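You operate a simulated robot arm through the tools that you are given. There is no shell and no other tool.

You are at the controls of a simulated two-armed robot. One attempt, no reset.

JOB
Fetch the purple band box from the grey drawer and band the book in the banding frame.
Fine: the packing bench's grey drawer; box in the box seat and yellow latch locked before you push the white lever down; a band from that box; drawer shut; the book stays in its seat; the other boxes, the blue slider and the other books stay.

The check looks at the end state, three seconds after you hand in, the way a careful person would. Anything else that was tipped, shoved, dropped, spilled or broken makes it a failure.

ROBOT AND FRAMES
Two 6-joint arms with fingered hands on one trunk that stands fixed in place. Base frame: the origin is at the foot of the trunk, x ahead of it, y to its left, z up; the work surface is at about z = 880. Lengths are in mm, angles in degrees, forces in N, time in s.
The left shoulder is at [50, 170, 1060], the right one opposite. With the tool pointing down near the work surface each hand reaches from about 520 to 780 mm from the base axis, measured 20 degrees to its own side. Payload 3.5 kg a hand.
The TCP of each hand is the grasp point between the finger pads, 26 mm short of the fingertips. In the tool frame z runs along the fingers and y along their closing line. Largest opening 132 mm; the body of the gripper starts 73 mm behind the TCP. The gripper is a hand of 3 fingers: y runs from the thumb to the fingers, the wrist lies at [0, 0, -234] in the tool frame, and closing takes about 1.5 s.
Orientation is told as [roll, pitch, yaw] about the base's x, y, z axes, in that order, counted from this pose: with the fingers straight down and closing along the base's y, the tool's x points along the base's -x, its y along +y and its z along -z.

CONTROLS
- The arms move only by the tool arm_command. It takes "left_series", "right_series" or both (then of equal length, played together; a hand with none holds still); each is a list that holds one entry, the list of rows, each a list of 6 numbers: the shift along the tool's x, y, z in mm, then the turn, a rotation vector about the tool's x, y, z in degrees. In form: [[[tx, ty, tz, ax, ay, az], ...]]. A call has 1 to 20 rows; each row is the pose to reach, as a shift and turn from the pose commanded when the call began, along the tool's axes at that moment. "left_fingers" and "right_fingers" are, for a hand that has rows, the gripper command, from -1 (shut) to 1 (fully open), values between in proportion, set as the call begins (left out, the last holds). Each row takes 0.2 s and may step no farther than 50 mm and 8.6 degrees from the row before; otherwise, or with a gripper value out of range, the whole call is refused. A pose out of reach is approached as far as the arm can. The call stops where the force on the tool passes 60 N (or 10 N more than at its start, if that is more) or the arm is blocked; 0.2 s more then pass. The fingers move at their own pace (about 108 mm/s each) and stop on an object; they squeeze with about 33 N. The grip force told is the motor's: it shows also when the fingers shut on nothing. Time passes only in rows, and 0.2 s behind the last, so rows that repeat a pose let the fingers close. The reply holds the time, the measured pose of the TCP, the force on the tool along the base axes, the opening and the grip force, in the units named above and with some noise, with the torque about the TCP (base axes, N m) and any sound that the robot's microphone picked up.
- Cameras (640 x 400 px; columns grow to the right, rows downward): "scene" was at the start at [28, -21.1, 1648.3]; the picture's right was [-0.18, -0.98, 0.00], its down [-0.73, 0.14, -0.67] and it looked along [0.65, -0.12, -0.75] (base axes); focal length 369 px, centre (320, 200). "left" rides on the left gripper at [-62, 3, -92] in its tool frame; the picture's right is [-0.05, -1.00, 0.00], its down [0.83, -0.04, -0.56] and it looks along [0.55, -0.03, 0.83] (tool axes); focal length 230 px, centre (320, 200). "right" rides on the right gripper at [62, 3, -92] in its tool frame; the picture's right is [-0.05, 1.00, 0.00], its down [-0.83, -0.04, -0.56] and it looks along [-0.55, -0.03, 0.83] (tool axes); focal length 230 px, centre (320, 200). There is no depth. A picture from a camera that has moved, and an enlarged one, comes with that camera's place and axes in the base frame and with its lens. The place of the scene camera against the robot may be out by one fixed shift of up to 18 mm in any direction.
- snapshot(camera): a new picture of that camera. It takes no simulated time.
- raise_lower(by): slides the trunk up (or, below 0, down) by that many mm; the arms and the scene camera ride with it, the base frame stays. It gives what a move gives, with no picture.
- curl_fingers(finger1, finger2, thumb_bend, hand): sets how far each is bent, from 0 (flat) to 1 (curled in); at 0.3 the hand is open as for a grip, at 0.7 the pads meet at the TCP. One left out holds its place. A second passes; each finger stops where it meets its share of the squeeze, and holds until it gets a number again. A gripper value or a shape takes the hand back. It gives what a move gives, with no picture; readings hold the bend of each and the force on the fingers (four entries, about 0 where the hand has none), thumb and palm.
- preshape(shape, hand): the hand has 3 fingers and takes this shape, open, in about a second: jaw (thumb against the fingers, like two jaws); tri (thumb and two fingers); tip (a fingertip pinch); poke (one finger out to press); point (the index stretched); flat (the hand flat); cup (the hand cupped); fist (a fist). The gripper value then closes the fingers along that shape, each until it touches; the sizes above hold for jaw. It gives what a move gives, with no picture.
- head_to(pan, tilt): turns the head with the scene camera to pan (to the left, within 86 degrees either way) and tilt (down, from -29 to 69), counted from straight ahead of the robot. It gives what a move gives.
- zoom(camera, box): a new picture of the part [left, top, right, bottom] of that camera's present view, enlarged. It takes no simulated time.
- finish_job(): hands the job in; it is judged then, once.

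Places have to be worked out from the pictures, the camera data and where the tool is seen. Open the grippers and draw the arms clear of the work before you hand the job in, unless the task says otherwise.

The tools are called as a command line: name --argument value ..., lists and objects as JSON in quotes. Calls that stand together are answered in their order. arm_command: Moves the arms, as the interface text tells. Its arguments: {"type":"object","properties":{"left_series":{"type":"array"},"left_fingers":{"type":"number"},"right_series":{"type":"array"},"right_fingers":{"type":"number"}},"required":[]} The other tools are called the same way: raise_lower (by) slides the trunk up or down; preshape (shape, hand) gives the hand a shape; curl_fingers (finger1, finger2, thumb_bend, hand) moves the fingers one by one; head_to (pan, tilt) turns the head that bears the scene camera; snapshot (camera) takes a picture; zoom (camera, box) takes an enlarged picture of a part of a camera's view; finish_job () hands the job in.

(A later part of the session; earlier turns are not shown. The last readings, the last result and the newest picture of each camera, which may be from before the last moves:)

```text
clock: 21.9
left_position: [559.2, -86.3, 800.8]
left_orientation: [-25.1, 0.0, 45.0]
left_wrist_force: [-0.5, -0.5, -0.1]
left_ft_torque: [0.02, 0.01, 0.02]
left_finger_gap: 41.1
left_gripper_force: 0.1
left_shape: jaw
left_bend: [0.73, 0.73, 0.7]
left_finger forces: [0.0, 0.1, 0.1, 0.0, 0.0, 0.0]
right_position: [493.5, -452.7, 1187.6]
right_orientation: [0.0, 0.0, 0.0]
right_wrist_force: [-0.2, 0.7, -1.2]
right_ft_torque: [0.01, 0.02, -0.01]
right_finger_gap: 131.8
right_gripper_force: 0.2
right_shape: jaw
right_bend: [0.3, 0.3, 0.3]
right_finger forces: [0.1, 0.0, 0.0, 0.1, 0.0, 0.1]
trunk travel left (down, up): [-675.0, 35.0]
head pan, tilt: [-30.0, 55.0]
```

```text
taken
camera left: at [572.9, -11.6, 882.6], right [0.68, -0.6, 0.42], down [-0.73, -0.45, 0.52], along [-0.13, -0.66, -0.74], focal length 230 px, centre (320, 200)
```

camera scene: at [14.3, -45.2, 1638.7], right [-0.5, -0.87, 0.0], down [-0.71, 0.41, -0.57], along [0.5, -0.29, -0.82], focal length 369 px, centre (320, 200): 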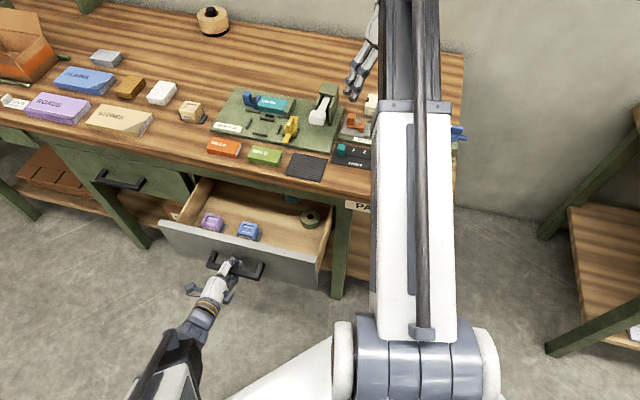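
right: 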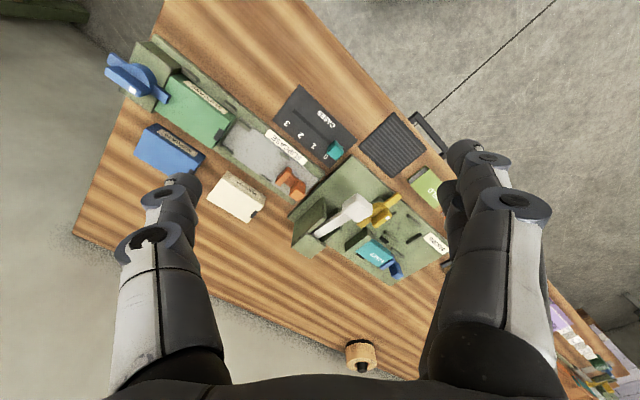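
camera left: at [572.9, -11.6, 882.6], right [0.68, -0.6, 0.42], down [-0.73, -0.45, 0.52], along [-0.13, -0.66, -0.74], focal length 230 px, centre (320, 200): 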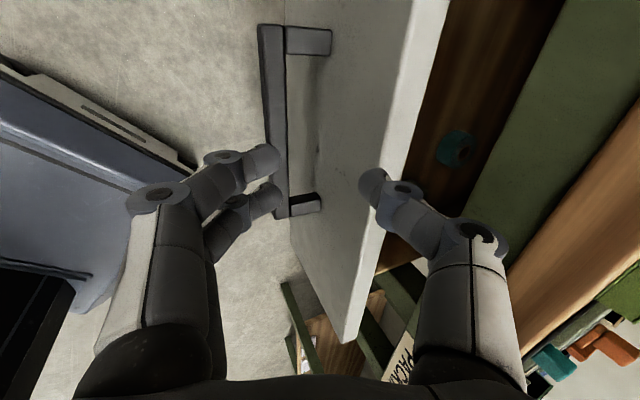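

Aligned over the bar, I descend straight down so the bar sits just past the TCP, then check the view.

arm_command --left_series '[[[0, 7.7, 16.5, 0, 0, 0], [0, 15.4, 33, 0, 0, 0], [0, 23.1, 49.5, 0, 0, 0], [0, 30.8, 66, 0, 0, 0], [0, 38.5, 82.5, 0, 0, 0]]]'

snapshot --camera "left"

zoom --camera "scene" --box '[100, 145, 360, 308]'

```text
clock: 23.1
left_position: [556.3, -85.9, 710.3]
left_orientation: [-25.0, 0.1, 45.1]
left_wrist_force: [-0.4, -0.7, 0.5]
left_ft_torque: [-0.02, -0.04, 0.0]
left_finger_gap: 41.1
left_gripper_force: 0.1
left_shape: jaw
left_bend: [0.73, 0.73, 0.7]
left_finger forces: [0.0, 0.0, 0.0, 0.1, 0.0, 0.0]
right_position: [495.4, -452.0, 1188.9]
right_orientation: [0.0, 0.1, -0.1]
right_wrist_force: [-0.5, 1.2, -0.4]
right_ft_torque: [-0.03, 0.02, 0.0]
right_finger_gap: 132.1
right_gripper_force: 0.0
right_shape: jaw
right_bend: [0.3, 0.3, 0.3]
right_finger forces: [0.0, 0.0, 0.0, 0.1, 0.0, 0.0]
trunk travel left (down, up): [-675.0, 35.0]
head pan, tilt: [-30.0, 55.0]
```

```text
taken
camera left: at [571.4, -10.8, 791.4], right [0.68, -0.6, 0.42], down [-0.73, -0.45, 0.52], along [-0.13, -0.66, -0.74], focal length 230 px, centre (320, 200)
```

left: 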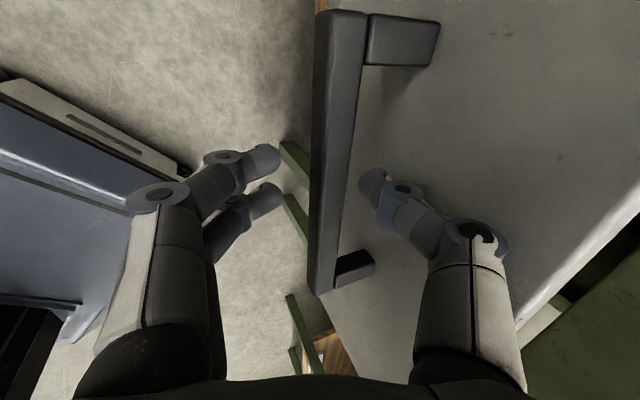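

```text
2.45 times, centred on (230, 226) of scene
camera zoom: at [13.3, -42.9, 1639.5], right [-0.5, -0.87, 0.0], down [-0.71, 0.41, -0.57], along [0.5, -0.29, -0.82], focal length 905 px, centre (541, 135)
```

zoom: 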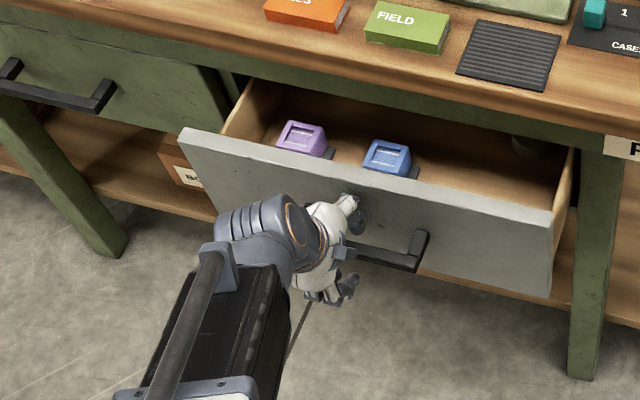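

The bar is between thumb and fingers, so I close on it.

arm_command --left_series '[[[0, 0, 0, 0, 0, 0], [0, 0, 0, 0, 0, 0], [0, 0, 0, 0, 0, 0], [0, 0, 0, 0, 0, 0], [0, 0, 0, 0, 0, 0]]]' --left_fingers -1

```text
clock: 24.2
left_position: [557.6, -85.9, 709.4]
left_orientation: [-24.9, -0.1, 45.1]
left_wrist_force: [-1.0, -0.1, -12.4]
left_ft_torque: [0.07, 0.1, 0.0]
left_finger_gap: 11.5
left_gripper_force: 33.5
left_shape: jaw
left_bend: [0.71, 0.71, 0.71]
left_finger forces: [15.3, 15.5, 0.0, 0.0, 27.5, 0.1]
right_position: [494.2, -451.3, 1188.4]
right_orientation: [0.0, 0.0, 0.0]
right_wrist_force: [0.4, 0.1, -0.9]
right_ft_torque: [0.01, -0.04, -0.01]
right_finger_gap: 131.8
right_gripper_force: 0.1
right_shape: jaw
right_bend: [0.3, 0.3, 0.3]
right_finger forces: [0.0, 0.0, 0.0, 0.0, 0.0, 0.1]
trunk travel left (down, up): [-675.0, 35.0]
head pan, tilt: [-30.0, 55.0]
```

The bar is now firmly gripped (gap 11.5 mm, forces on thumb and fingers). I pull the drawer out another 90 mm along the bench normal.

arm_command --left_series '[[[0, 13.6, -6.3, 0, 0, 0], [0, 27.2, -12.7, 0, 0, 0], [0, 40.8, -19, 0, 0, 0], [0, 54.4, -25.4, 0, 0, 0], [0, 68, -31.7, 0, 0, 0], [0, 81.5, -38, 0, 0, 0]]]'

zoom --camera "scene" --box '[100, 145, 360, 308]'

```text
clock: 25.6
left_position: [493.5, -20.3, 710.2]
left_orientation: [-24.8, 0.0, 45.0]
left_wrist_force: [-1.0, -0.1, -14.1]
left_ft_torque: [0.11, 0.12, 0.01]
left_finger_gap: 10.9
left_gripper_force: 32.6
left_shape: jaw
left_bend: [0.71, 0.71, 0.71]
left_finger forces: [15.5, 15.6, 0.1, 0.1, 27.5, 0.1]
right_position: [495.1, -451.4, 1187.6]
right_orientation: [0.0, 0.0, 0.0]
right_wrist_force: [-0.1, 0.4, -0.3]
right_ft_torque: [0.01, -0.01, 0.01]
right_finger_gap: 132.0
right_gripper_force: 0.1
right_shape: jaw
right_bend: [0.3, 0.3, 0.3]
right_finger forces: [0.0, 0.0, 0.1, 0.0, 0.1, 0.0]
trunk travel left (down, up): [-675.0, 35.0]
head pan, tilt: [-30.0, 55.0]
```

```text
2.45 times, centred on (230, 226) of scene
camera zoom: at [14.0, -42.8, 1639.5], right [-0.5, -0.87, 0.0], down [-0.71, 0.41, -0.57], along [0.5, -0.29, -0.82], focal length 905 px, centre (541, 135)
```

zoom: 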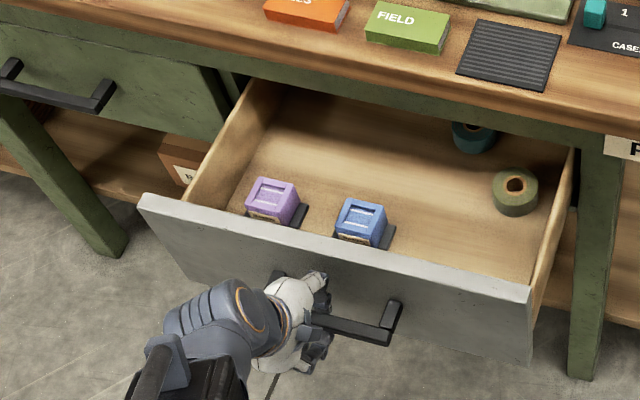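

The drawer came out to about 195 mm, with both boxes still standing. I release with a small opening and lift straight off the bar.

arm_command --left_series '[[[0, 0, 0, 0, 0, 0], [0, 0, 0, 0, 0, 0], [0, 0, 0, 0, 0, 0], [0, -12.7, -27.2, 0, 0, 0], [0, -25.4, -54.4, 0, 0, 0], [0, -42.3, -90.6, 0, 0, 0], [0, -59.2, -126.8, 0, 0, 0]]]' --left_fingers -0.38

zoom --camera "scene" --box '[100, 145, 360, 308]'

```text
clock: 27.2
left_position: [502.3, -25.9, 845.9]
left_orientation: [-24.8, -0.1, 45.0]
left_wrist_force: [0.6, -0.3, 0.0]
left_ft_torque: [-0.02, 0.0, 0.01]
left_finger_gap: 40.8
left_gripper_force: 0.0
left_shape: jaw
left_bend: [0.74, 0.74, 0.7]
left_finger forces: [0.0, 0.0, 0.0, 0.1, 0.0, 0.0]
left hand out of reach, approached as far as the arm can: row 7
right_position: [494.6, -452.9, 1187.2]
right_orientation: [0.0, 0.0, 0.0]
right_wrist_force: [-0.4, 0.3, -0.1]
right_ft_torque: [0.03, -0.04, -0.02]
right_finger_gap: 131.7
right_gripper_force: 0.1
right_shape: jaw
right_bend: [0.3, 0.3, 0.3]
right_finger forces: [0.0, 0.0, 0.1, 0.0, 0.0, 0.0]
trunk travel left (down, up): [-675.0, 35.0]
head pan, tilt: [-30.0, 55.0]
```

```text
2.45 times, centred on (230, 226) of scene
camera zoom: at [13.3, -43.0, 1639.5], right [-0.5, -0.87, 0.0], down [-0.71, 0.41, -0.57], along [0.5, -0.29, -0.82], focal length 905 px, centre (541, 135)
```

zoom: 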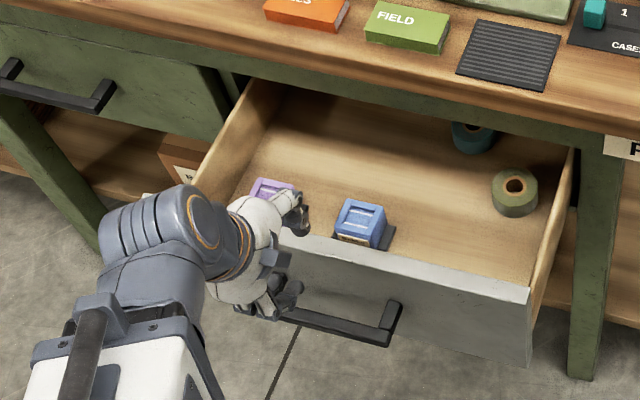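

The left hand is free. I park it well to the left and away from the drawer, so the right arm has the space.

arm_command --left_series '[[[-29.5, 13.5, -20.7, 0, 0, 0], [-59, 27, -41.3, 0, 0, 0], [-88.5, 40.6, -62, 0, 0, 0], [-118, 54.1, -82.6, 0, 0, 0], [-147.5, 67.6, -103.3, 0, 0, 0], [-177, 81.2, -123.9, 0, 0, 0], [-206.5, 94.7, -144.6, 0, 0, 0], [-236, 108.2, -165.2, 0, 0, 0]]]'

snapshot --camera "scene"

snapshot --camera "left"

```text
clock: 29.1
left_position: [549.9, 261.7, 951.4]
left_orientation: [-25.0, 0.0, 45.0]
left_wrist_force: [-0.3, -0.6, 0.4]
left_ft_torque: [0.02, 0.0, -0.01]
left_finger_gap: 40.5
left_gripper_force: 0.0
left_shape: jaw
left_bend: [0.74, 0.74, 0.7]
left_finger forces: [0.1, 0.0, 0.1, 0.0, 0.0, 0.0]
left hand out of reach, approached as far as the arm can: row 1, 2, 3, 4
right_position: [494.5, -451.0, 1188.9]
right_orientation: [0.0, 0.0, 0.1]
right_wrist_force: [0.8, -0.2, 0.4]
right_ft_torque: [0.02, 0.01, -0.01]
right_finger_gap: 131.9
right_gripper_force: 0.0
right_shape: jaw
right_bend: [0.3, 0.3, 0.3]
right_finger forces: [0.1, 0.0, 0.0, 0.0, 0.1, 0.0]
trunk travel left (down, up): [-675.0, 35.0]
head pan, tilt: [-30.0, 55.0]
```

```text
taken
camera scene: at [13.3, -42.6, 1639.5], right [-0.5, -0.87, 0.0], down [-0.71, 0.41, -0.57], along [0.5, -0.29, -0.82], focal length 369 px, centre (320, 200)
```

scene: 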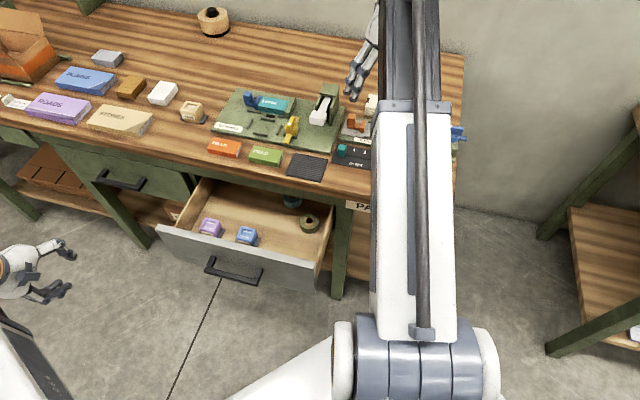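

```text
taken
camera left: at [564.5, 336.1, 1033.0], right [0.68, -0.6, 0.42], down [-0.73, -0.45, 0.52], along [-0.13, -0.66, -0.74], focal length 230 px, centre (320, 200)
```

left: 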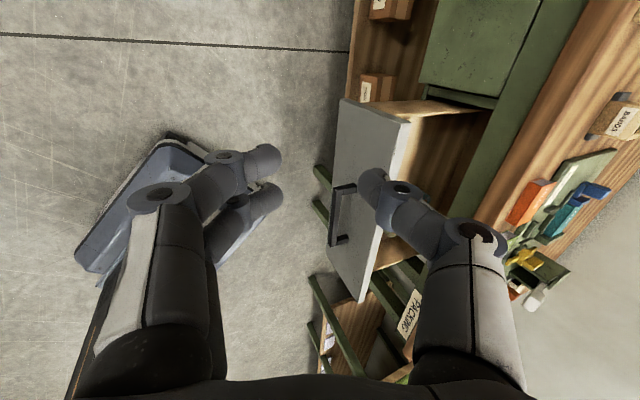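

The left arm is parked and the drawer contents are undisturbed. Now I bring the right hand over the bench, yawed −45° with a 12° lean, so that its camera looks at the frame.

arm_command --right_series '[[[-20.8, 25.9, 11.3, 0.67, -1.62, 6.41], [-41.6, 51.7, 22.6, 1.35, -3.25, 12.81], [-62.4, 77.6, 33.9, 2.02, -4.87, 19.22], [-83.1, 103.4, 45.1, 2.69, -6.5, 25.62], [-103.9, 129.3, 56.4, 3.36, -8.12, 32.03], [-124.7, 155.1, 67.7, 4.04, -9.75, 38.43], [-145.5, 181, 79, 4.71, -11.37, 44.84]]]' --right_fingers 0.36

snapshot --camera "right"

snapshot --camera "scene"

```text
clock: 30.6
left_position: [549.6, 261.5, 951.2]
left_orientation: [-25.0, 0.0, 45.0]
left_wrist_force: [-0.2, 0.1, -0.3]
left_ft_torque: [0.02, 0.02, 0.01]
left_finger_gap: 40.7
left_gripper_force: 0.1
left_shape: jaw
left_bend: [0.74, 0.74, 0.7]
left_finger forces: [0.0, 0.0, 0.0, 0.1, 0.0, 0.0]
right_position: [640.4, -269.2, 1109.0]
right_orientation: [0.0, -12.1, -45.0]
right_wrist_force: [0.2, -0.2, 0.4]
right_ft_torque: [-0.02, -0.02, 0.02]
right_finger_gap: 90.1
right_gripper_force: 0.1
right_shape: jaw
right_bend: [0.68, 0.68, 0.65]
right_finger forces: [0.0, 0.0, 0.0, 0.1, 0.0, 0.1]
trunk travel left (down, up): [-675.0, 35.0]
head pan, tilt: [-30.0, 55.0]
```

```text
taken
camera right: at [587.9, -210.8, 1186.3], right [0.74, 0.67, 0.01], down [0.46, -0.52, 0.72], along [0.48, -0.53, -0.7], focal length 230 px, centre (320, 200)
```

right: 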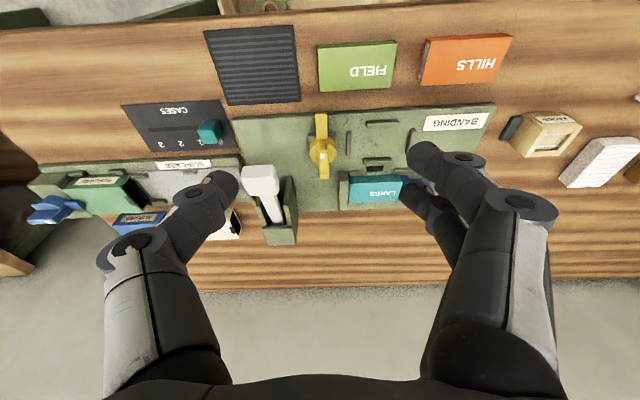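

```text
taken
camera scene: at [13.5, -42.6, 1639.5], right [-0.5, -0.87, 0.0], down [-0.71, 0.41, -0.57], along [0.5, -0.29, -0.82], focal length 369 px, centre (320, 200)
```

scene: 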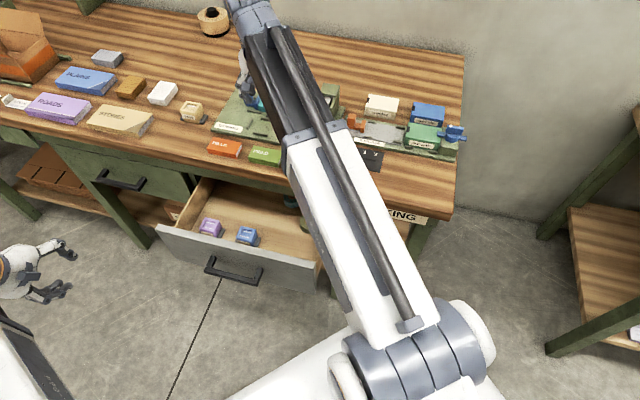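

The hand camera sees the whole frame from above. I zoom in to measure the seat, latch and lever.

zoom --camera "right" --box '[220, 90, 500, 260]'

zoom --camera "right" --box '[300, 100, 440, 190]'

```text
2.29 times, centred on (360, 175) of right
camera zoom: at [587.9, -210.8, 1186.3], right [0.74, 0.67, 0.01], down [0.46, -0.52, 0.72], along [0.48, -0.53, -0.7], focal length 526 px, centre (229, 257)
```

zoom: 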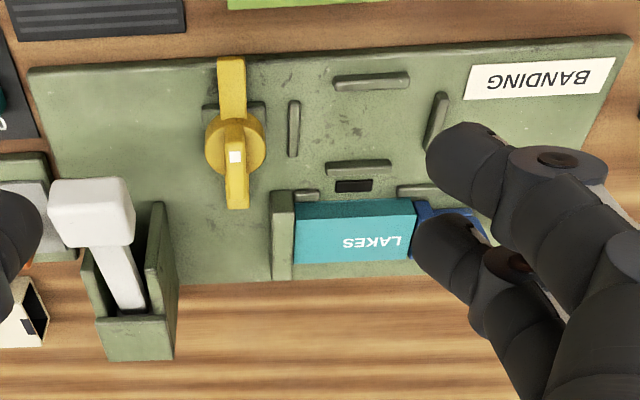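

```text
4.44 times, centred on (370, 145) of right
camera zoom: at [587.9, -210.8, 1186.3], right [0.74, 0.67, 0.01], down [0.46, -0.52, 0.72], along [0.48, -0.53, -0.7], focal length 1022 px, centre (98, 444)
```

zoom: 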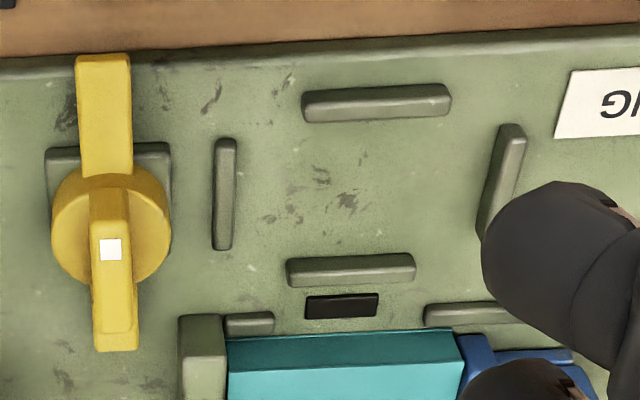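

The hand camera places the box seat's centre at u ≈ −345, v ≈ 747, i.e. about (772, −284). The latch axis is at about (716, −342) and the lever knob near (658, −395, 970). I test the reach by hovering above the seat, with nothing held.

arm_command --right_series '[[[-15.7, 16.5, 25.7, 0, 0, 0], [-31.4, 33, 51.3, 0, 0, 0], [-47, 49.6, 77, 0, 0, 0], [-62.7, 66.1, 102.6, 0, 0, 0], [-78.4, 82.6, 128.3, 0, 0, 0]]]'

snapshot --camera "right"

zoom --camera "scene" --box '[180, 60, 380, 185]'

```text
clock: 31.9
left_position: [550.4, 261.5, 951.0]
left_orientation: [-25.1, 0.0, 45.0]
left_wrist_force: [0.0, -0.2, -0.1]
left_ft_torque: [0.01, -0.02, 0.01]
left_finger_gap: 40.4
left_gripper_force: 0.2
left_shape: jaw
left_bend: [0.74, 0.74, 0.7]
left_finger forces: [0.1, 0.0, 0.1, 0.1, 0.0, 0.1]
right_position: [773.2, -284.8, 998.9]
right_orientation: [0.0, -11.9, -45.1]
right_wrist_force: [0.4, -0.4, -0.2]
right_ft_torque: [0.0, 0.01, 0.01]
right_finger_gap: 90.1
right_gripper_force: 0.1
right_shape: jaw
right_bend: [0.68, 0.68, 0.65]
right_finger forces: [0.1, 0.0, 0.0, 0.0, 0.1, 0.0]
trunk travel left (down, up): [-675.0, 35.0]
head pan, tilt: [-30.0, 55.0]
```

```text
taken
camera right: at [719.7, -226.9, 1076.9], right [0.74, 0.67, 0.01], down [0.46, -0.52, 0.72], along [0.49, -0.53, -0.7], focal length 230 px, centre (320, 200)
```

right: 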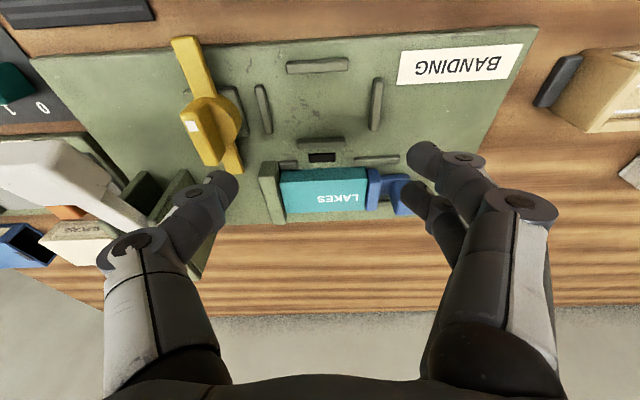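

```text
3.20 times, centred on (280, 122) of scene
camera zoom: at [13.6, -42.9, 1639.5], right [-0.5, -0.87, 0.0], down [-0.71, 0.41, -0.57], along [0.5, -0.29, -0.82], focal length 1180 px, centre (448, 448)
```

zoom: 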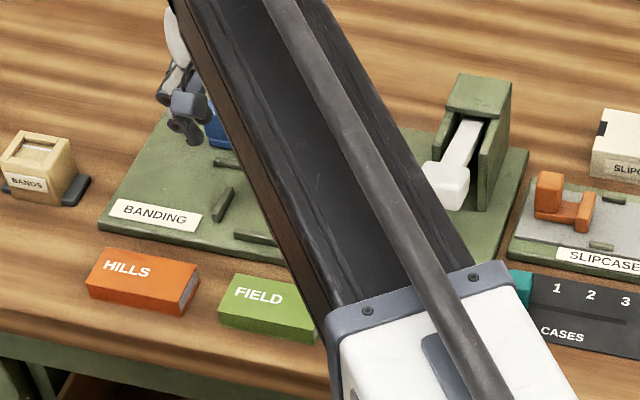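

Tilt 12° reaches the seat easily. I now test whether a fully vertical hand also reaches there (higher and a little lower), since that makes the drawer pick easier.

arm_command --right_series '[[[0, 0, 0, 0, 6, 0], [0, 0, 0, 0, 12, 0], [4.2, 0, 19.6, 0, 12, 0], [8.4, 0, 39.1, 0, 12, 0]]]'

snapshot --camera "right"

zoom --camera "right" --box '[140, 20, 440, 210]'

```text
clock: 32.9
left_position: [551.2, 261.5, 951.2]
left_orientation: [-25.0, 0.0, 45.0]
left_wrist_force: [-0.1, -1.0, -0.2]
left_ft_torque: [-0.01, 0.02, 0.03]
left_finger_gap: 40.5
left_gripper_force: 0.1
left_shape: jaw
left_bend: [0.74, 0.74, 0.7]
left_finger forces: [0.0, 0.1, 0.0, 0.1, 0.0, 0.0]
right_position: [739.4, -280.7, 960.8]
right_orientation: [0.1, -0.1, -44.9]
right_wrist_force: [-0.2, -0.1, -0.6]
right_ft_torque: [0.02, 0.03, -0.05]
right_finger_gap: 90.2
right_gripper_force: 0.1
right_shape: jaw
right_bend: [0.68, 0.68, 0.65]
right_finger forces: [0.0, 0.0, 0.1, 0.0, 0.0, 0.0]
right hand out of reach, approached as far as the arm can: row 1, 2, 3, 4
trunk travel left (down, up): [-675.0, 35.0]
head pan, tilt: [-30.0, 55.0]
```

```text
taken
camera right: at [697.6, -233.7, 1052.2], right [0.74, 0.67, 0.0], down [0.56, -0.62, 0.56], along [0.37, -0.41, -0.83], focal length 230 px, centre (320, 200)
```

right: 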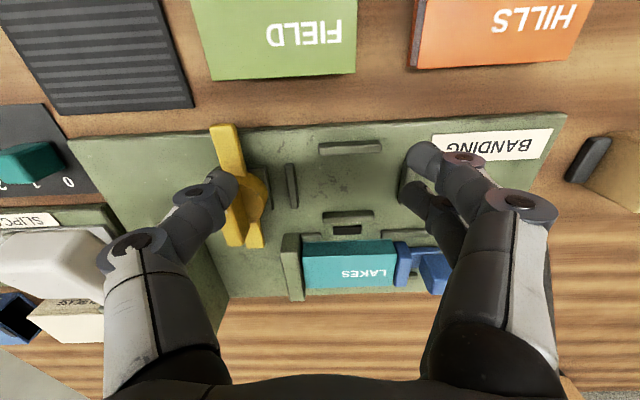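

```text
2.11 times, centred on (290, 115) of right
camera zoom: at [697.6, -233.7, 1052.2], right [0.74, 0.67, 0.0], down [0.56, -0.62, 0.56], along [0.37, -0.41, -0.83], focal length 484 px, centre (383, 379)
```

zoom: 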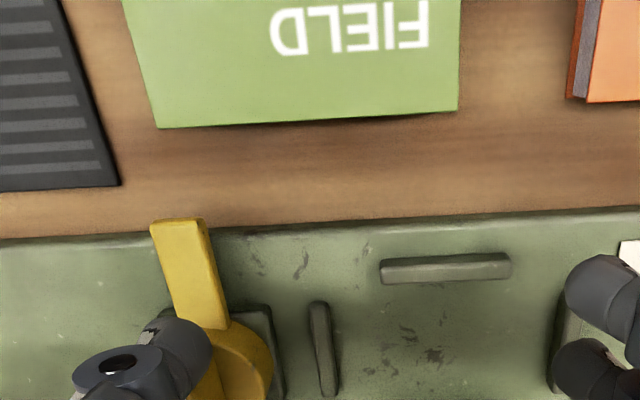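

A vertical hand falls about 35 mm short (maximum reach ≈ 712 mm from the shoulder), so I'll use a 10° lean for both pick and place. Next I bring the right hand over the open drawer to look into it.

arm_command --right_series '[[[0, 0, -40, 0, -5, 0], [0, 0, -80, 0, -10, 0], [36.4, 16.3, -62.4, 0, -10, 0], [72.8, 32.7, -44.8, 0, -10, 0], [109.1, 49, -27.1, 0, -10, 0], [145.5, 65.3, -9.5, 0, -10, 0], [181.9, 81.6, 8.1, 0, -10, 0], [218.3, 98, 25.8, 0, -10, 0], [254.6, 114.3, 43.4, 0, -10, 0], [291, 130.6, 61, 0, -10, 0]]]'

snapshot --camera "right"

snapshot --camera "scene"

```text
clock: 35.0
left_position: [548.8, 262.0, 951.2]
left_orientation: [-25.0, 0.0, 45.0]
left_wrist_force: [0.2, 0.1, -0.6]
left_ft_torque: [-0.01, 0.0, 0.01]
left_finger_gap: 40.8
left_gripper_force: 0.2
left_shape: jaw
left_bend: [0.74, 0.74, 0.7]
left_finger forces: [0.1, 0.2, 0.1, 0.0, 0.1, 0.1]
right_position: [624.1, 17.4, 897.8]
right_orientation: [0.1, -9.9, -45.0]
right_wrist_force: [-0.7, 0.9, -0.5]
right_ft_torque: [0.02, 0.0, 0.03]
right_finger_gap: 90.3
right_gripper_force: 0.0
right_shape: jaw
right_bend: [0.68, 0.68, 0.65]
right_finger forces: [0.0, 0.1, 0.0, 0.0, 0.0, 0.0]
trunk travel left (down, up): [-675.0, 35.0]
head pan, tilt: [-30.0, 55.0]
```

```text
taken
camera right: at [573.5, 74.3, 978.4], right [0.74, 0.67, 0.01], down [0.48, -0.54, 0.69], along [0.47, -0.51, -0.72], focal length 230 px, centre (320, 200)
```

right: 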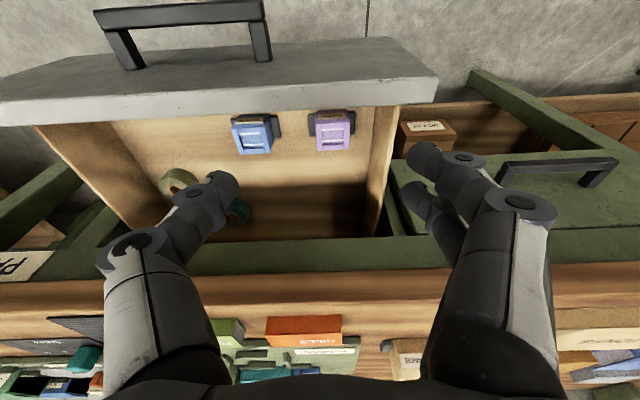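

```text
taken
camera scene: at [13.2, -42.5, 1639.5], right [-0.5, -0.87, 0.0], down [-0.71, 0.41, -0.57], along [0.5, -0.29, -0.82], focal length 369 px, centre (320, 200)
```

scene: 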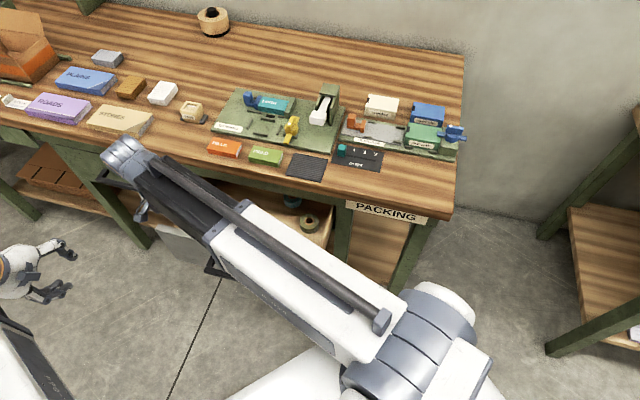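

The camera now looks into the drawer. I zoom in on the purple box.

zoom --camera "right" --box '[220, 85, 440, 225]'

zoom --camera "right" --box '[290, 90, 390, 165]'

```text
2.86 times, centred on (330, 155) of right
camera zoom: at [573.5, 74.3, 978.4], right [0.74, 0.67, 0.01], down [0.48, -0.54, 0.69], along [0.47, -0.51, -0.72], focal length 657 px, centre (291, 329)
```

zoom: 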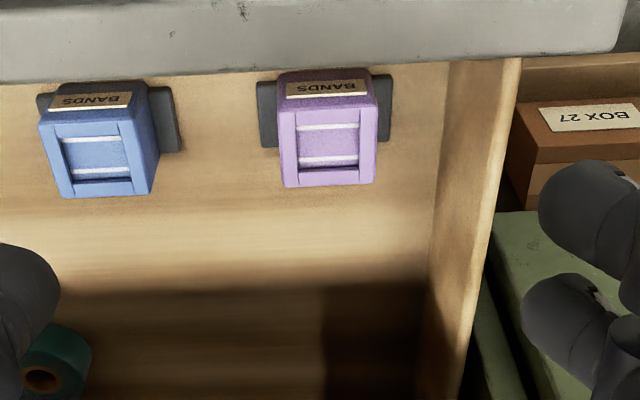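

```text
5.33 times, centred on (340, 128) of right
camera zoom: at [573.5, 74.3, 978.4], right [0.74, 0.67, 0.01], down [0.48, -0.54, 0.69], along [0.47, -0.51, -0.72], focal length 1227 px, centre (213, 587)
```

zoom: 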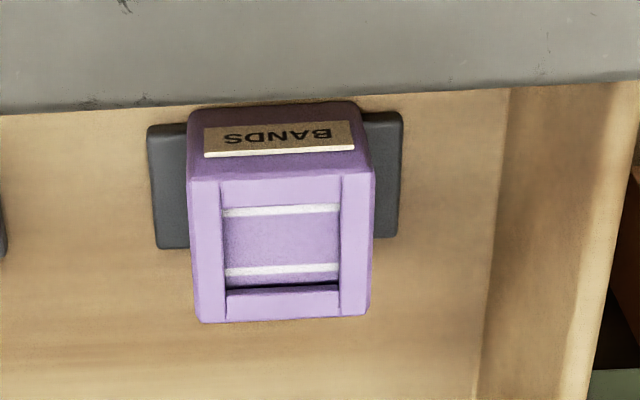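

By triangulation the purple box centre is at about u = −470, v = 514, top z ≈ 677 (47 wide, 43 deep, 42 high, with low dark lugs on its left and right). I lower the hand to about 90 mm above it and measure again.

arm_command --right_series '[[[-15.4, 4.2, 35.2, 0, 0, 0], [-30.8, 8.5, 70.4, 0, 0, 0], [-46.1, 12.7, 105.6, 0, 0, 0], [-61.5, 16.9, 140.8, 0, 0, 0]]]' --right_fingers 0.21

snapshot --camera "right"

zoom --camera "right" --box '[210, 60, 430, 200]'

```text
clock: 36.0
left_position: [550.7, 262.5, 950.7]
left_orientation: [-25.0, -0.1, 45.0]
left_wrist_force: [-0.2, 0.7, 0.9]
left_ft_torque: [0.0, 0.02, 0.0]
left_finger_gap: 40.6
left_gripper_force: 0.0
left_shape: jaw
left_bend: [0.74, 0.74, 0.7]
left_finger forces: [0.0, 0.0, 0.0, 0.2, 0.0, 0.1]
right_position: [696.8, -31.8, 769.6]
right_orientation: [0.0, -10.0, -44.9]
right_wrist_force: [-0.4, 0.4, -0.8]
right_ft_torque: [0.01, 0.02, -0.03]
right_finger_gap: 80.2
right_gripper_force: 0.1
right_shape: jaw
right_bend: [0.71, 0.71, 0.71]
right_finger forces: [0.1, 0.1, 0.0, 0.1, 0.0, 0.0]
trunk travel left (down, up): [-675.0, 35.0]
head pan, tilt: [-30.0, 55.0]
```

```text
taken
camera right: at [644.6, 26.1, 850.1], right [0.74, 0.67, 0.01], down [0.48, -0.54, 0.69], along [0.47, -0.51, -0.72], focal length 230 px, centre (320, 200)
```

right: 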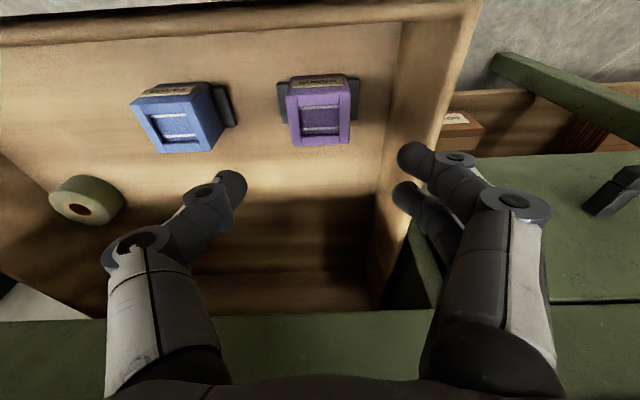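

```text
2.86 times, centred on (320, 130) of right
camera zoom: at [644.6, 26.1, 850.1], right [0.74, 0.67, 0.01], down [0.48, -0.54, 0.69], along [0.47, -0.51, -0.72], focal length 657 px, centre (320, 400)
```

zoom: 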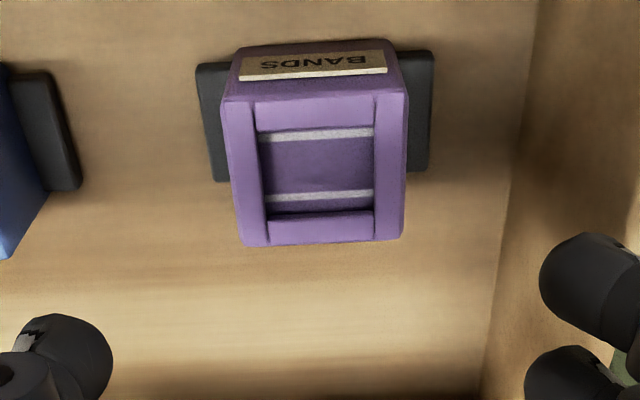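

Second measurement agrees: box centre u = −470, v = 515.5, top z ≈ 675, squared to the bench, and the hand is centred on it. I go down until the fingertips are just above the lugs.

arm_command --right_series '[[[3.8, 0, 21.8, 0, 0, 0], [7.7, 0, 43.6, 0, 0, 0], [11.5, 0, 65.5, 0, 0, 0], [13.5, 0, 76.5, 0, 0, 0], [15.4, 0, 87.3, 0, 0, 0]]]'

snapshot --camera "right"

zoom --camera "scene" --box '[100, 165, 300, 290]'

snapshot --camera "left"

```text
clock: 37.1
left_position: [549.2, 259.4, 951.6]
left_orientation: [-25.1, -0.1, 44.9]
left_wrist_force: [0.5, -0.1, 0.2]
left_ft_torque: [0.02, 0.02, 0.01]
left_finger_gap: 40.6
left_gripper_force: 0.1
left_shape: jaw
left_bend: [0.74, 0.74, 0.7]
left_finger forces: [0.0, 0.0, 0.0, 0.1, 0.1, 0.0]
right_position: [700.1, -31.4, 705.2]
right_orientation: [0.7, -10.2, -45.3]
right_wrist_force: [-8.4, -10.7, 31.6]
right_ft_torque: [2.63, 1.48, 0.87]
right_finger_gap: 78.5
right_gripper_force: 0.1
right_shape: jaw
right_bend: [0.71, 0.71, 0.71]
right_finger forces: [2.2, 1.8, 0.1, 0.0, 0.0, 0.0]
trunk travel left (down, up): [-675.0, 35.0]
head pan, tilt: [-30.0, 55.0]
stopped in row 5 (right hand): the force on the tool passed its limit at 73 N (the readings are from after the stop); the commanded pose is now the measured one
```

```text
taken
camera right: at [648.0, 25.2, 785.1], right [0.74, 0.67, 0.02], down [0.47, -0.55, 0.69], along [0.47, -0.51, -0.72], focal length 230 px, centre (320, 200)
```

right: 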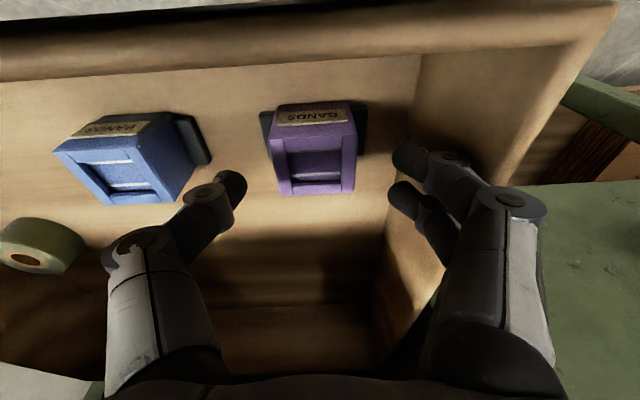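

```text
3.20 times, centred on (200, 228) of scene
camera zoom: at [10.5, -44.4, 1639.9], right [-0.5, -0.87, 0.0], down [-0.71, 0.41, -0.57], along [0.5, -0.29, -0.82], focal length 1180 px, centre (704, 112)
```

zoom: 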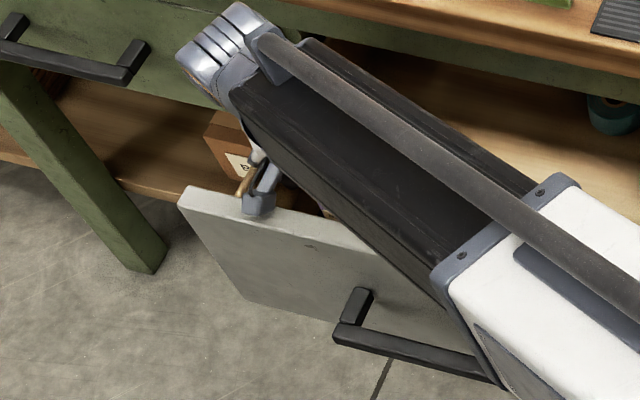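

```text
taken
camera left: at [563.0, 334.3, 1034.5], right [0.68, -0.6, 0.42], down [-0.73, -0.45, 0.52], along [-0.12, -0.66, -0.74], focal length 230 px, centre (320, 200)
```

left: 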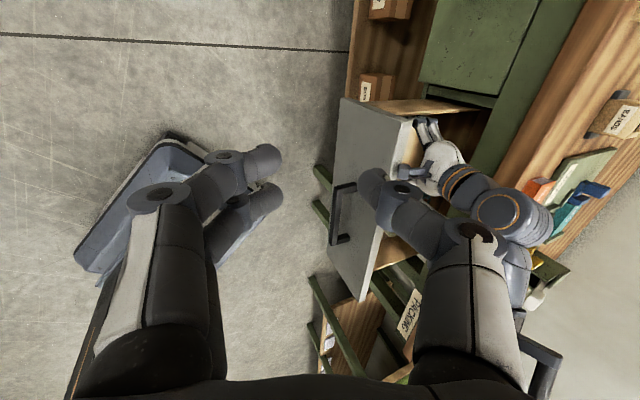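

The hand stopped. The torque shows that the hand camera's housing, on the robot side of the gripper, touched the drawer-front rim, not the box. I back off 50 mm and tilt the hand the other way (−5°) so the housing clears the rim.

arm_command --right_series '[[[-3.5, 0, -19.7, 0, 0, 0], [-8.7, 0, -49.2, 0, 0, 0], [-8.7, 0, -49.2, 0.35, 7.6, -0.15], [-8.7, 0, -49.2, 0.7, 15.2, -0.3]]]'

snapshot --camera "right"

snapshot --camera "left"

```text
clock: 38.1
left_position: [551.4, 261.9, 950.5]
left_orientation: [-25.0, 0.0, 45.0]
left_wrist_force: [0.3, -0.5, -0.7]
left_ft_torque: [-0.01, 0.01, 0.0]
left_finger_gap: 40.8
left_gripper_force: 0.1
left_shape: jaw
left_bend: [0.74, 0.74, 0.7]
left_finger forces: [0.0, 0.0, 0.0, 0.0, 0.0, 0.0]
right_position: [689.5, -31.7, 754.7]
right_orientation: [-0.1, 5.1, -44.9]
right_wrist_force: [0.5, -0.1, -0.4]
right_ft_torque: [-0.02, -0.02, 0.02]
right_finger_gap: 80.0
right_gripper_force: 0.1
right_shape: jaw
right_bend: [0.71, 0.71, 0.71]
right_finger forces: [0.1, 0.0, 0.1, 0.0, 0.1, 0.0]
right hand out of reach, approached as far as the arm can: row 4
trunk travel left (down, up): [-675.0, 35.0]
head pan, tilt: [-30.0, 55.0]
```

```text
taken
camera right: at [655.0, 9.0, 851.1], right [0.74, 0.67, -0.01], down [0.59, -0.65, 0.48], along [0.32, -0.36, -0.88], focal length 230 px, centre (320, 200)
```

right: 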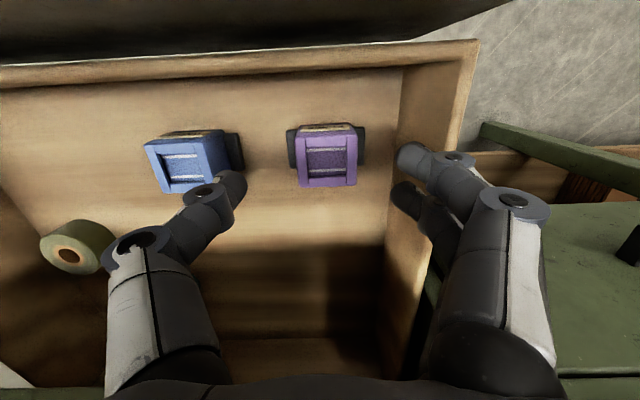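

```text
taken
camera left: at [564.3, 335.5, 1032.8], right [0.68, -0.6, 0.42], down [-0.73, -0.45, 0.52], along [-0.13, -0.66, -0.74], focal length 230 px, centre (320, 200)
```

left: 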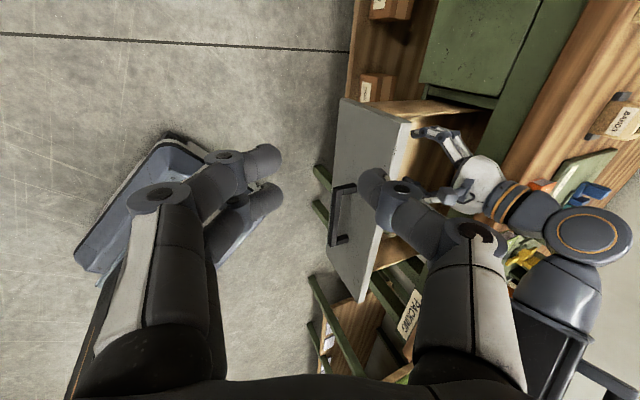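

The box is untouched, but this pose is at the arm's limit. I raise the hand by 100 mm and then lower the trunk by 100 mm, so the shoulder sits at a better height for the drawer.

arm_command --right_series '[[[3, 0, -34, 0, 0, 0], [6, 0, -67, 0, 0, 0], [8.7, 0, -99.6, 0, 0, 0]]]'

raise_lower --by -100

snapshot --camera "right"

```text
clock: 38.9
left_position: [548.7, 261.5, 951.7]
left_orientation: [-25.0, 0.0, 45.0]
left_wrist_force: [-0.6, 0.1, 0.2]
left_ft_torque: [-0.02, 0.0, 0.01]
left_finger_gap: 40.7
left_gripper_force: 0.0
left_shape: jaw
left_bend: [0.74, 0.74, 0.7]
left_finger forces: [0.0, 0.1, 0.1, 0.0, 0.0, 0.0]
right_position: [690.1, -32.0, 854.4]
right_orientation: [-0.2, 5.0, -44.8]
right_wrist_force: [0.3, -0.6, 0.2]
right_ft_torque: [0.03, 0.02, 0.0]
right_finger_gap: 79.8
right_gripper_force: 0.0
right_shape: jaw
right_bend: [0.71, 0.71, 0.71]
right_finger forces: [0.0, 0.1, 0.0, 0.0, 0.0, 0.0]
trunk travel left (down, up): [-675.0, 35.0]
head pan, tilt: [-30.0, 55.0]
```

```text
clock: 40.2
left_position: [550.5, 261.8, 851.8]
left_orientation: [-25.0, 0.0, 44.9]
left_wrist_force: [0.9, -0.6, 0.0]
left_ft_torque: [-0.01, 0.0, 0.03]
left_finger_gap: 40.5
left_gripper_force: 0.1
left_shape: jaw
left_bend: [0.74, 0.74, 0.7]
left_finger forces: [0.1, 0.0, 0.1, 0.0, 0.0, 0.0]
right_position: [689.3, -31.7, 753.8]
right_orientation: [-0.2, 5.0, -44.9]
right_wrist_force: [0.0, -0.4, 0.4]
right_ft_torque: [0.01, -0.01, -0.06]
right_finger_gap: 79.7
right_gripper_force: 0.1
right_shape: jaw
right_bend: [0.71, 0.71, 0.71]
right_finger forces: [0.0, 0.1, 0.0, 0.0, 0.0, 0.0]
trunk travel left (down, up): [-575.0, 135.0]
head pan, tilt: [-30.0, 55.0]
```

```text
taken
camera right: at [654.9, 9.4, 850.9], right [0.74, 0.67, -0.01], down [0.59, -0.65, 0.48], along [0.32, -0.36, -0.88], focal length 230 px, centre (320, 200)
```

right: 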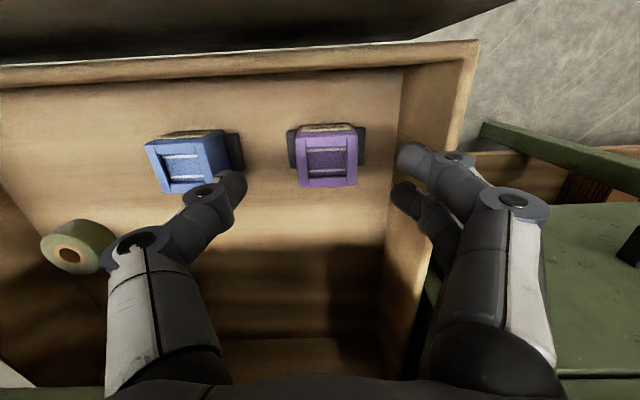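

The box measures at the same place as before, so nothing moved. I shift onto it and descend with the tilted-back hand until the fingertips are just over the lugs.

arm_command --right_series '[[[-9, 5.5, -0.8, 0, 0, 0], [-11.3, 5.5, 26, 0, 0, 0], [-13.7, 5.5, 53, 0, 0, 0], [-14.6, 5.5, 63.5, 0, 0, 0], [-15.5, 5.5, 73.9, 0, 0, 0]]]'

snapshot --camera "right"

```text
clock: 41.4
left_position: [550.6, 262.0, 851.0]
left_orientation: [-25.1, -0.1, 44.9]
left_wrist_force: [0.5, 0.0, -0.7]
left_ft_torque: [-0.01, 0.04, -0.03]
left_finger_gap: 40.6
left_gripper_force: 0.0
left_shape: jaw
left_bend: [0.74, 0.74, 0.7]
left_finger forces: [0.0, 0.0, 0.0, 0.0, 0.0, 0.0]
right_position: [697.4, -32.9, 678.9]
right_orientation: [-0.2, 4.9, -44.9]
right_wrist_force: [-0.7, -0.1, 0.3]
right_ft_torque: [-0.03, 0.0, 0.0]
right_finger_gap: 79.7
right_gripper_force: 0.0
right_shape: jaw
right_bend: [0.71, 0.71, 0.71]
right_finger forces: [0.1, 0.1, 0.0, 0.0, 0.0, 0.1]
trunk travel left (down, up): [-575.0, 135.0]
head pan, tilt: [-30.0, 55.0]
```

```text
taken
camera right: at [662.7, 6.3, 776.1], right [0.74, 0.67, -0.01], down [0.59, -0.65, 0.48], along [0.32, -0.36, -0.88], focal length 230 px, centre (320, 200)
```

right: 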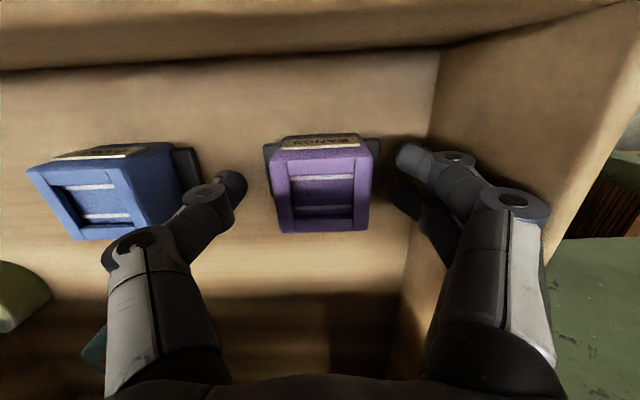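

The fingers straddle the box exactly (computed box centre equals the TCP). I close the grip.

arm_command --right_series '[[[0, 0, 0, 0, 0, 0], [0, 0, 0, 0, 0, 0], [0, 0, 0, 0, 0, 0], [0, 0, 0, 0, 0, 0], [0, 0, 0, 0, 0, 0], [0, 0, 0, 0, 0, 0]]]' --right_fingers -1

snapshot --camera "right"

```text
clock: 42.8
left_position: [549.7, 261.3, 851.0]
left_orientation: [-25.0, -0.1, 45.0]
left_wrist_force: [0.3, -0.2, -0.5]
left_ft_torque: [0.0, 0.01, 0.01]
left_finger_gap: 40.5
left_gripper_force: 0.1
left_shape: jaw
left_bend: [0.74, 0.74, 0.7]
left_finger forces: [0.0, 0.0, 0.0, 0.1, 0.1, 0.0]
right_position: [697.6, -34.5, 679.0]
right_orientation: [-0.1, 5.0, -44.8]
right_wrist_force: [0.2, 0.0, -1.0]
right_ft_torque: [-0.02, 0.0, 0.01]
right_finger_gap: 43.4
right_gripper_force: 33.6
right_shape: jaw
right_bend: [0.74, 0.74, 0.7]
right_finger forces: [15.0, 15.1, 0.0, 0.1, 30.0, 0.0]
trunk travel left (down, up): [-575.0, 135.0]
head pan, tilt: [-30.0, 55.0]
```

```text
taken
camera right: at [662.7, 6.3, 776.3], right [0.74, 0.67, -0.01], down [0.59, -0.65, 0.48], along [0.32, -0.36, -0.88], focal length 230 px, centre (320, 200)
```

right: 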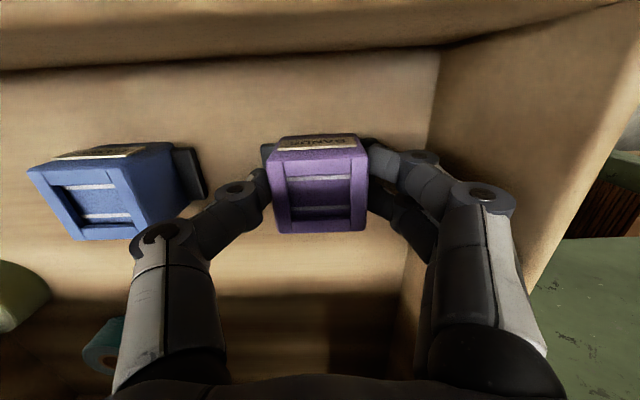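

A firm grip at 43.4 mm. I lift 25 mm and check whether the dark lugs come up with the box.

arm_command --right_series '[[[0.9, 0, -10, 0, 0, 0], [2.2, 0, -25, 0, 0, 0], [2.2, 0, -25, 0, 0, 0]]]'

snapshot --camera "right"

zoom --camera "right" --box '[200, 90, 460, 260]'

```text
clock: 43.6
left_position: [550.6, 260.8, 850.3]
left_orientation: [-25.0, 0.1, 45.0]
left_wrist_force: [-0.3, 1.0, 0.4]
left_ft_torque: [0.03, -0.01, 0.0]
left_finger_gap: 40.8
left_gripper_force: 0.0
left_shape: jaw
left_bend: [0.74, 0.74, 0.7]
left_finger forces: [0.0, 0.1, 0.0, 0.1, 0.0, 0.1]
right_position: [699.0, -34.2, 704.3]
right_orientation: [-0.2, 4.9, -44.9]
right_wrist_force: [-1.1, -0.5, -0.7]
right_ft_torque: [0.02, -0.03, 0.01]
right_finger_gap: 43.5
right_gripper_force: 33.0
right_shape: jaw
right_bend: [0.74, 0.74, 0.7]
right_finger forces: [15.0, 15.0, 0.0, 0.1, 30.0, 0.0]
trunk travel left (down, up): [-575.0, 135.0]
head pan, tilt: [-30.0, 55.0]
```

```text
taken
camera right: at [665.0, 6.5, 801.1], right [0.74, 0.67, -0.01], down [0.59, -0.65, 0.48], along [0.32, -0.36, -0.88], focal length 230 px, centre (320, 200)
```

right: 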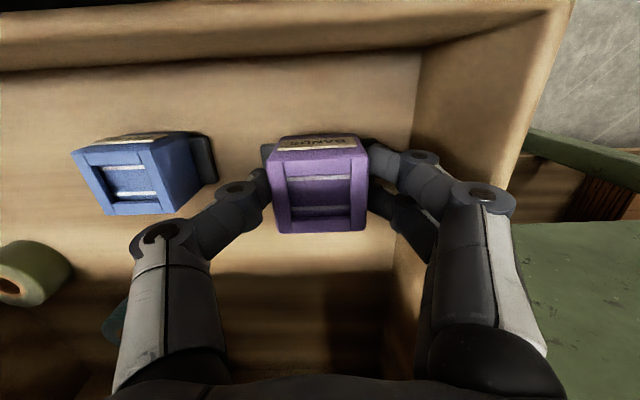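

```text
2.35 times, centred on (330, 175) of right
camera zoom: at [665.0, 6.5, 801.1], right [0.74, 0.67, -0.01], down [0.59, -0.65, 0.48], along [0.32, -0.36, -0.88], focal length 541 px, centre (296, 259)
```

zoom: 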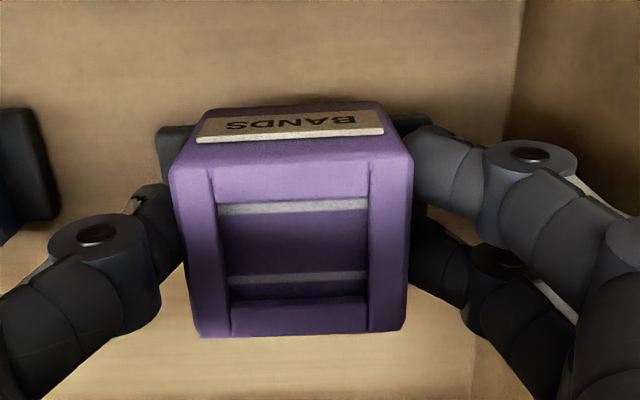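

The lugs belong to the box and came up with it. A re-grip with the right tilt won't fit inside the drawer, so I'll set the box down briefly on the flat ribbed mat on the bench. First I raise the trunk to lift the box straight out.

raise_lower --by 135

snapshot --camera "right"

snapshot --camera "scene"

```text
clock: 45.2
left_position: [549.8, 261.6, 986.0]
left_orientation: [-24.9, 0.0, 45.0]
left_wrist_force: [0.3, -0.1, -0.2]
left_ft_torque: [0.01, -0.01, 0.0]
left_finger_gap: 40.5
left_gripper_force: 0.1
left_shape: jaw
left_bend: [0.74, 0.74, 0.7]
left_finger forces: [0.1, 0.1, 0.1, 0.0, 0.0, 0.0]
right_position: [699.9, -34.4, 838.1]
right_orientation: [-0.2, 5.0, -45.0]
right_wrist_force: [1.0, -0.8, -0.1]
right_ft_torque: [-0.01, 0.01, -0.02]
right_finger_gap: 43.4
right_gripper_force: 33.3
right_shape: jaw
right_bend: [0.74, 0.74, 0.7]
right_finger forces: [15.0, 15.0, 0.1, 0.1, 30.0, 0.1]
trunk travel left (down, up): [-710.0, 0.0]
head pan, tilt: [-30.0, 55.0]
```

```text
taken
camera right: at [665.0, 6.5, 935.7], right [0.74, 0.67, -0.01], down [0.59, -0.65, 0.48], along [0.32, -0.36, -0.88], focal length 230 px, centre (320, 200)
```

right: 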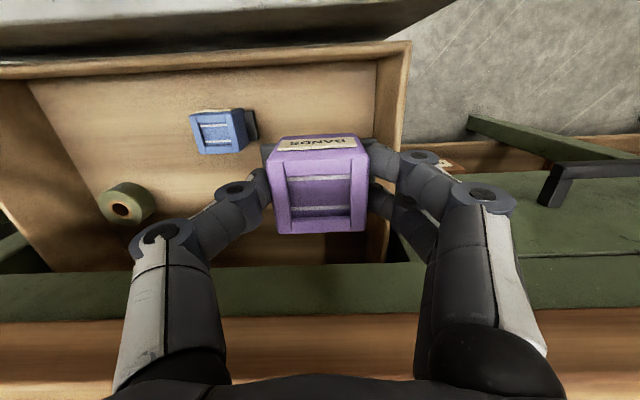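

```text
taken
camera scene: at [13.5, -42.8, 1674.5], right [-0.5, -0.87, 0.0], down [-0.71, 0.41, -0.57], along [0.5, -0.29, -0.82], focal length 369 px, centre (320, 200)
```

scene: 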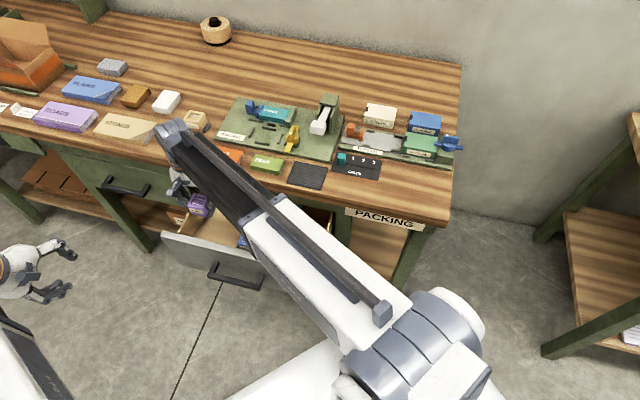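

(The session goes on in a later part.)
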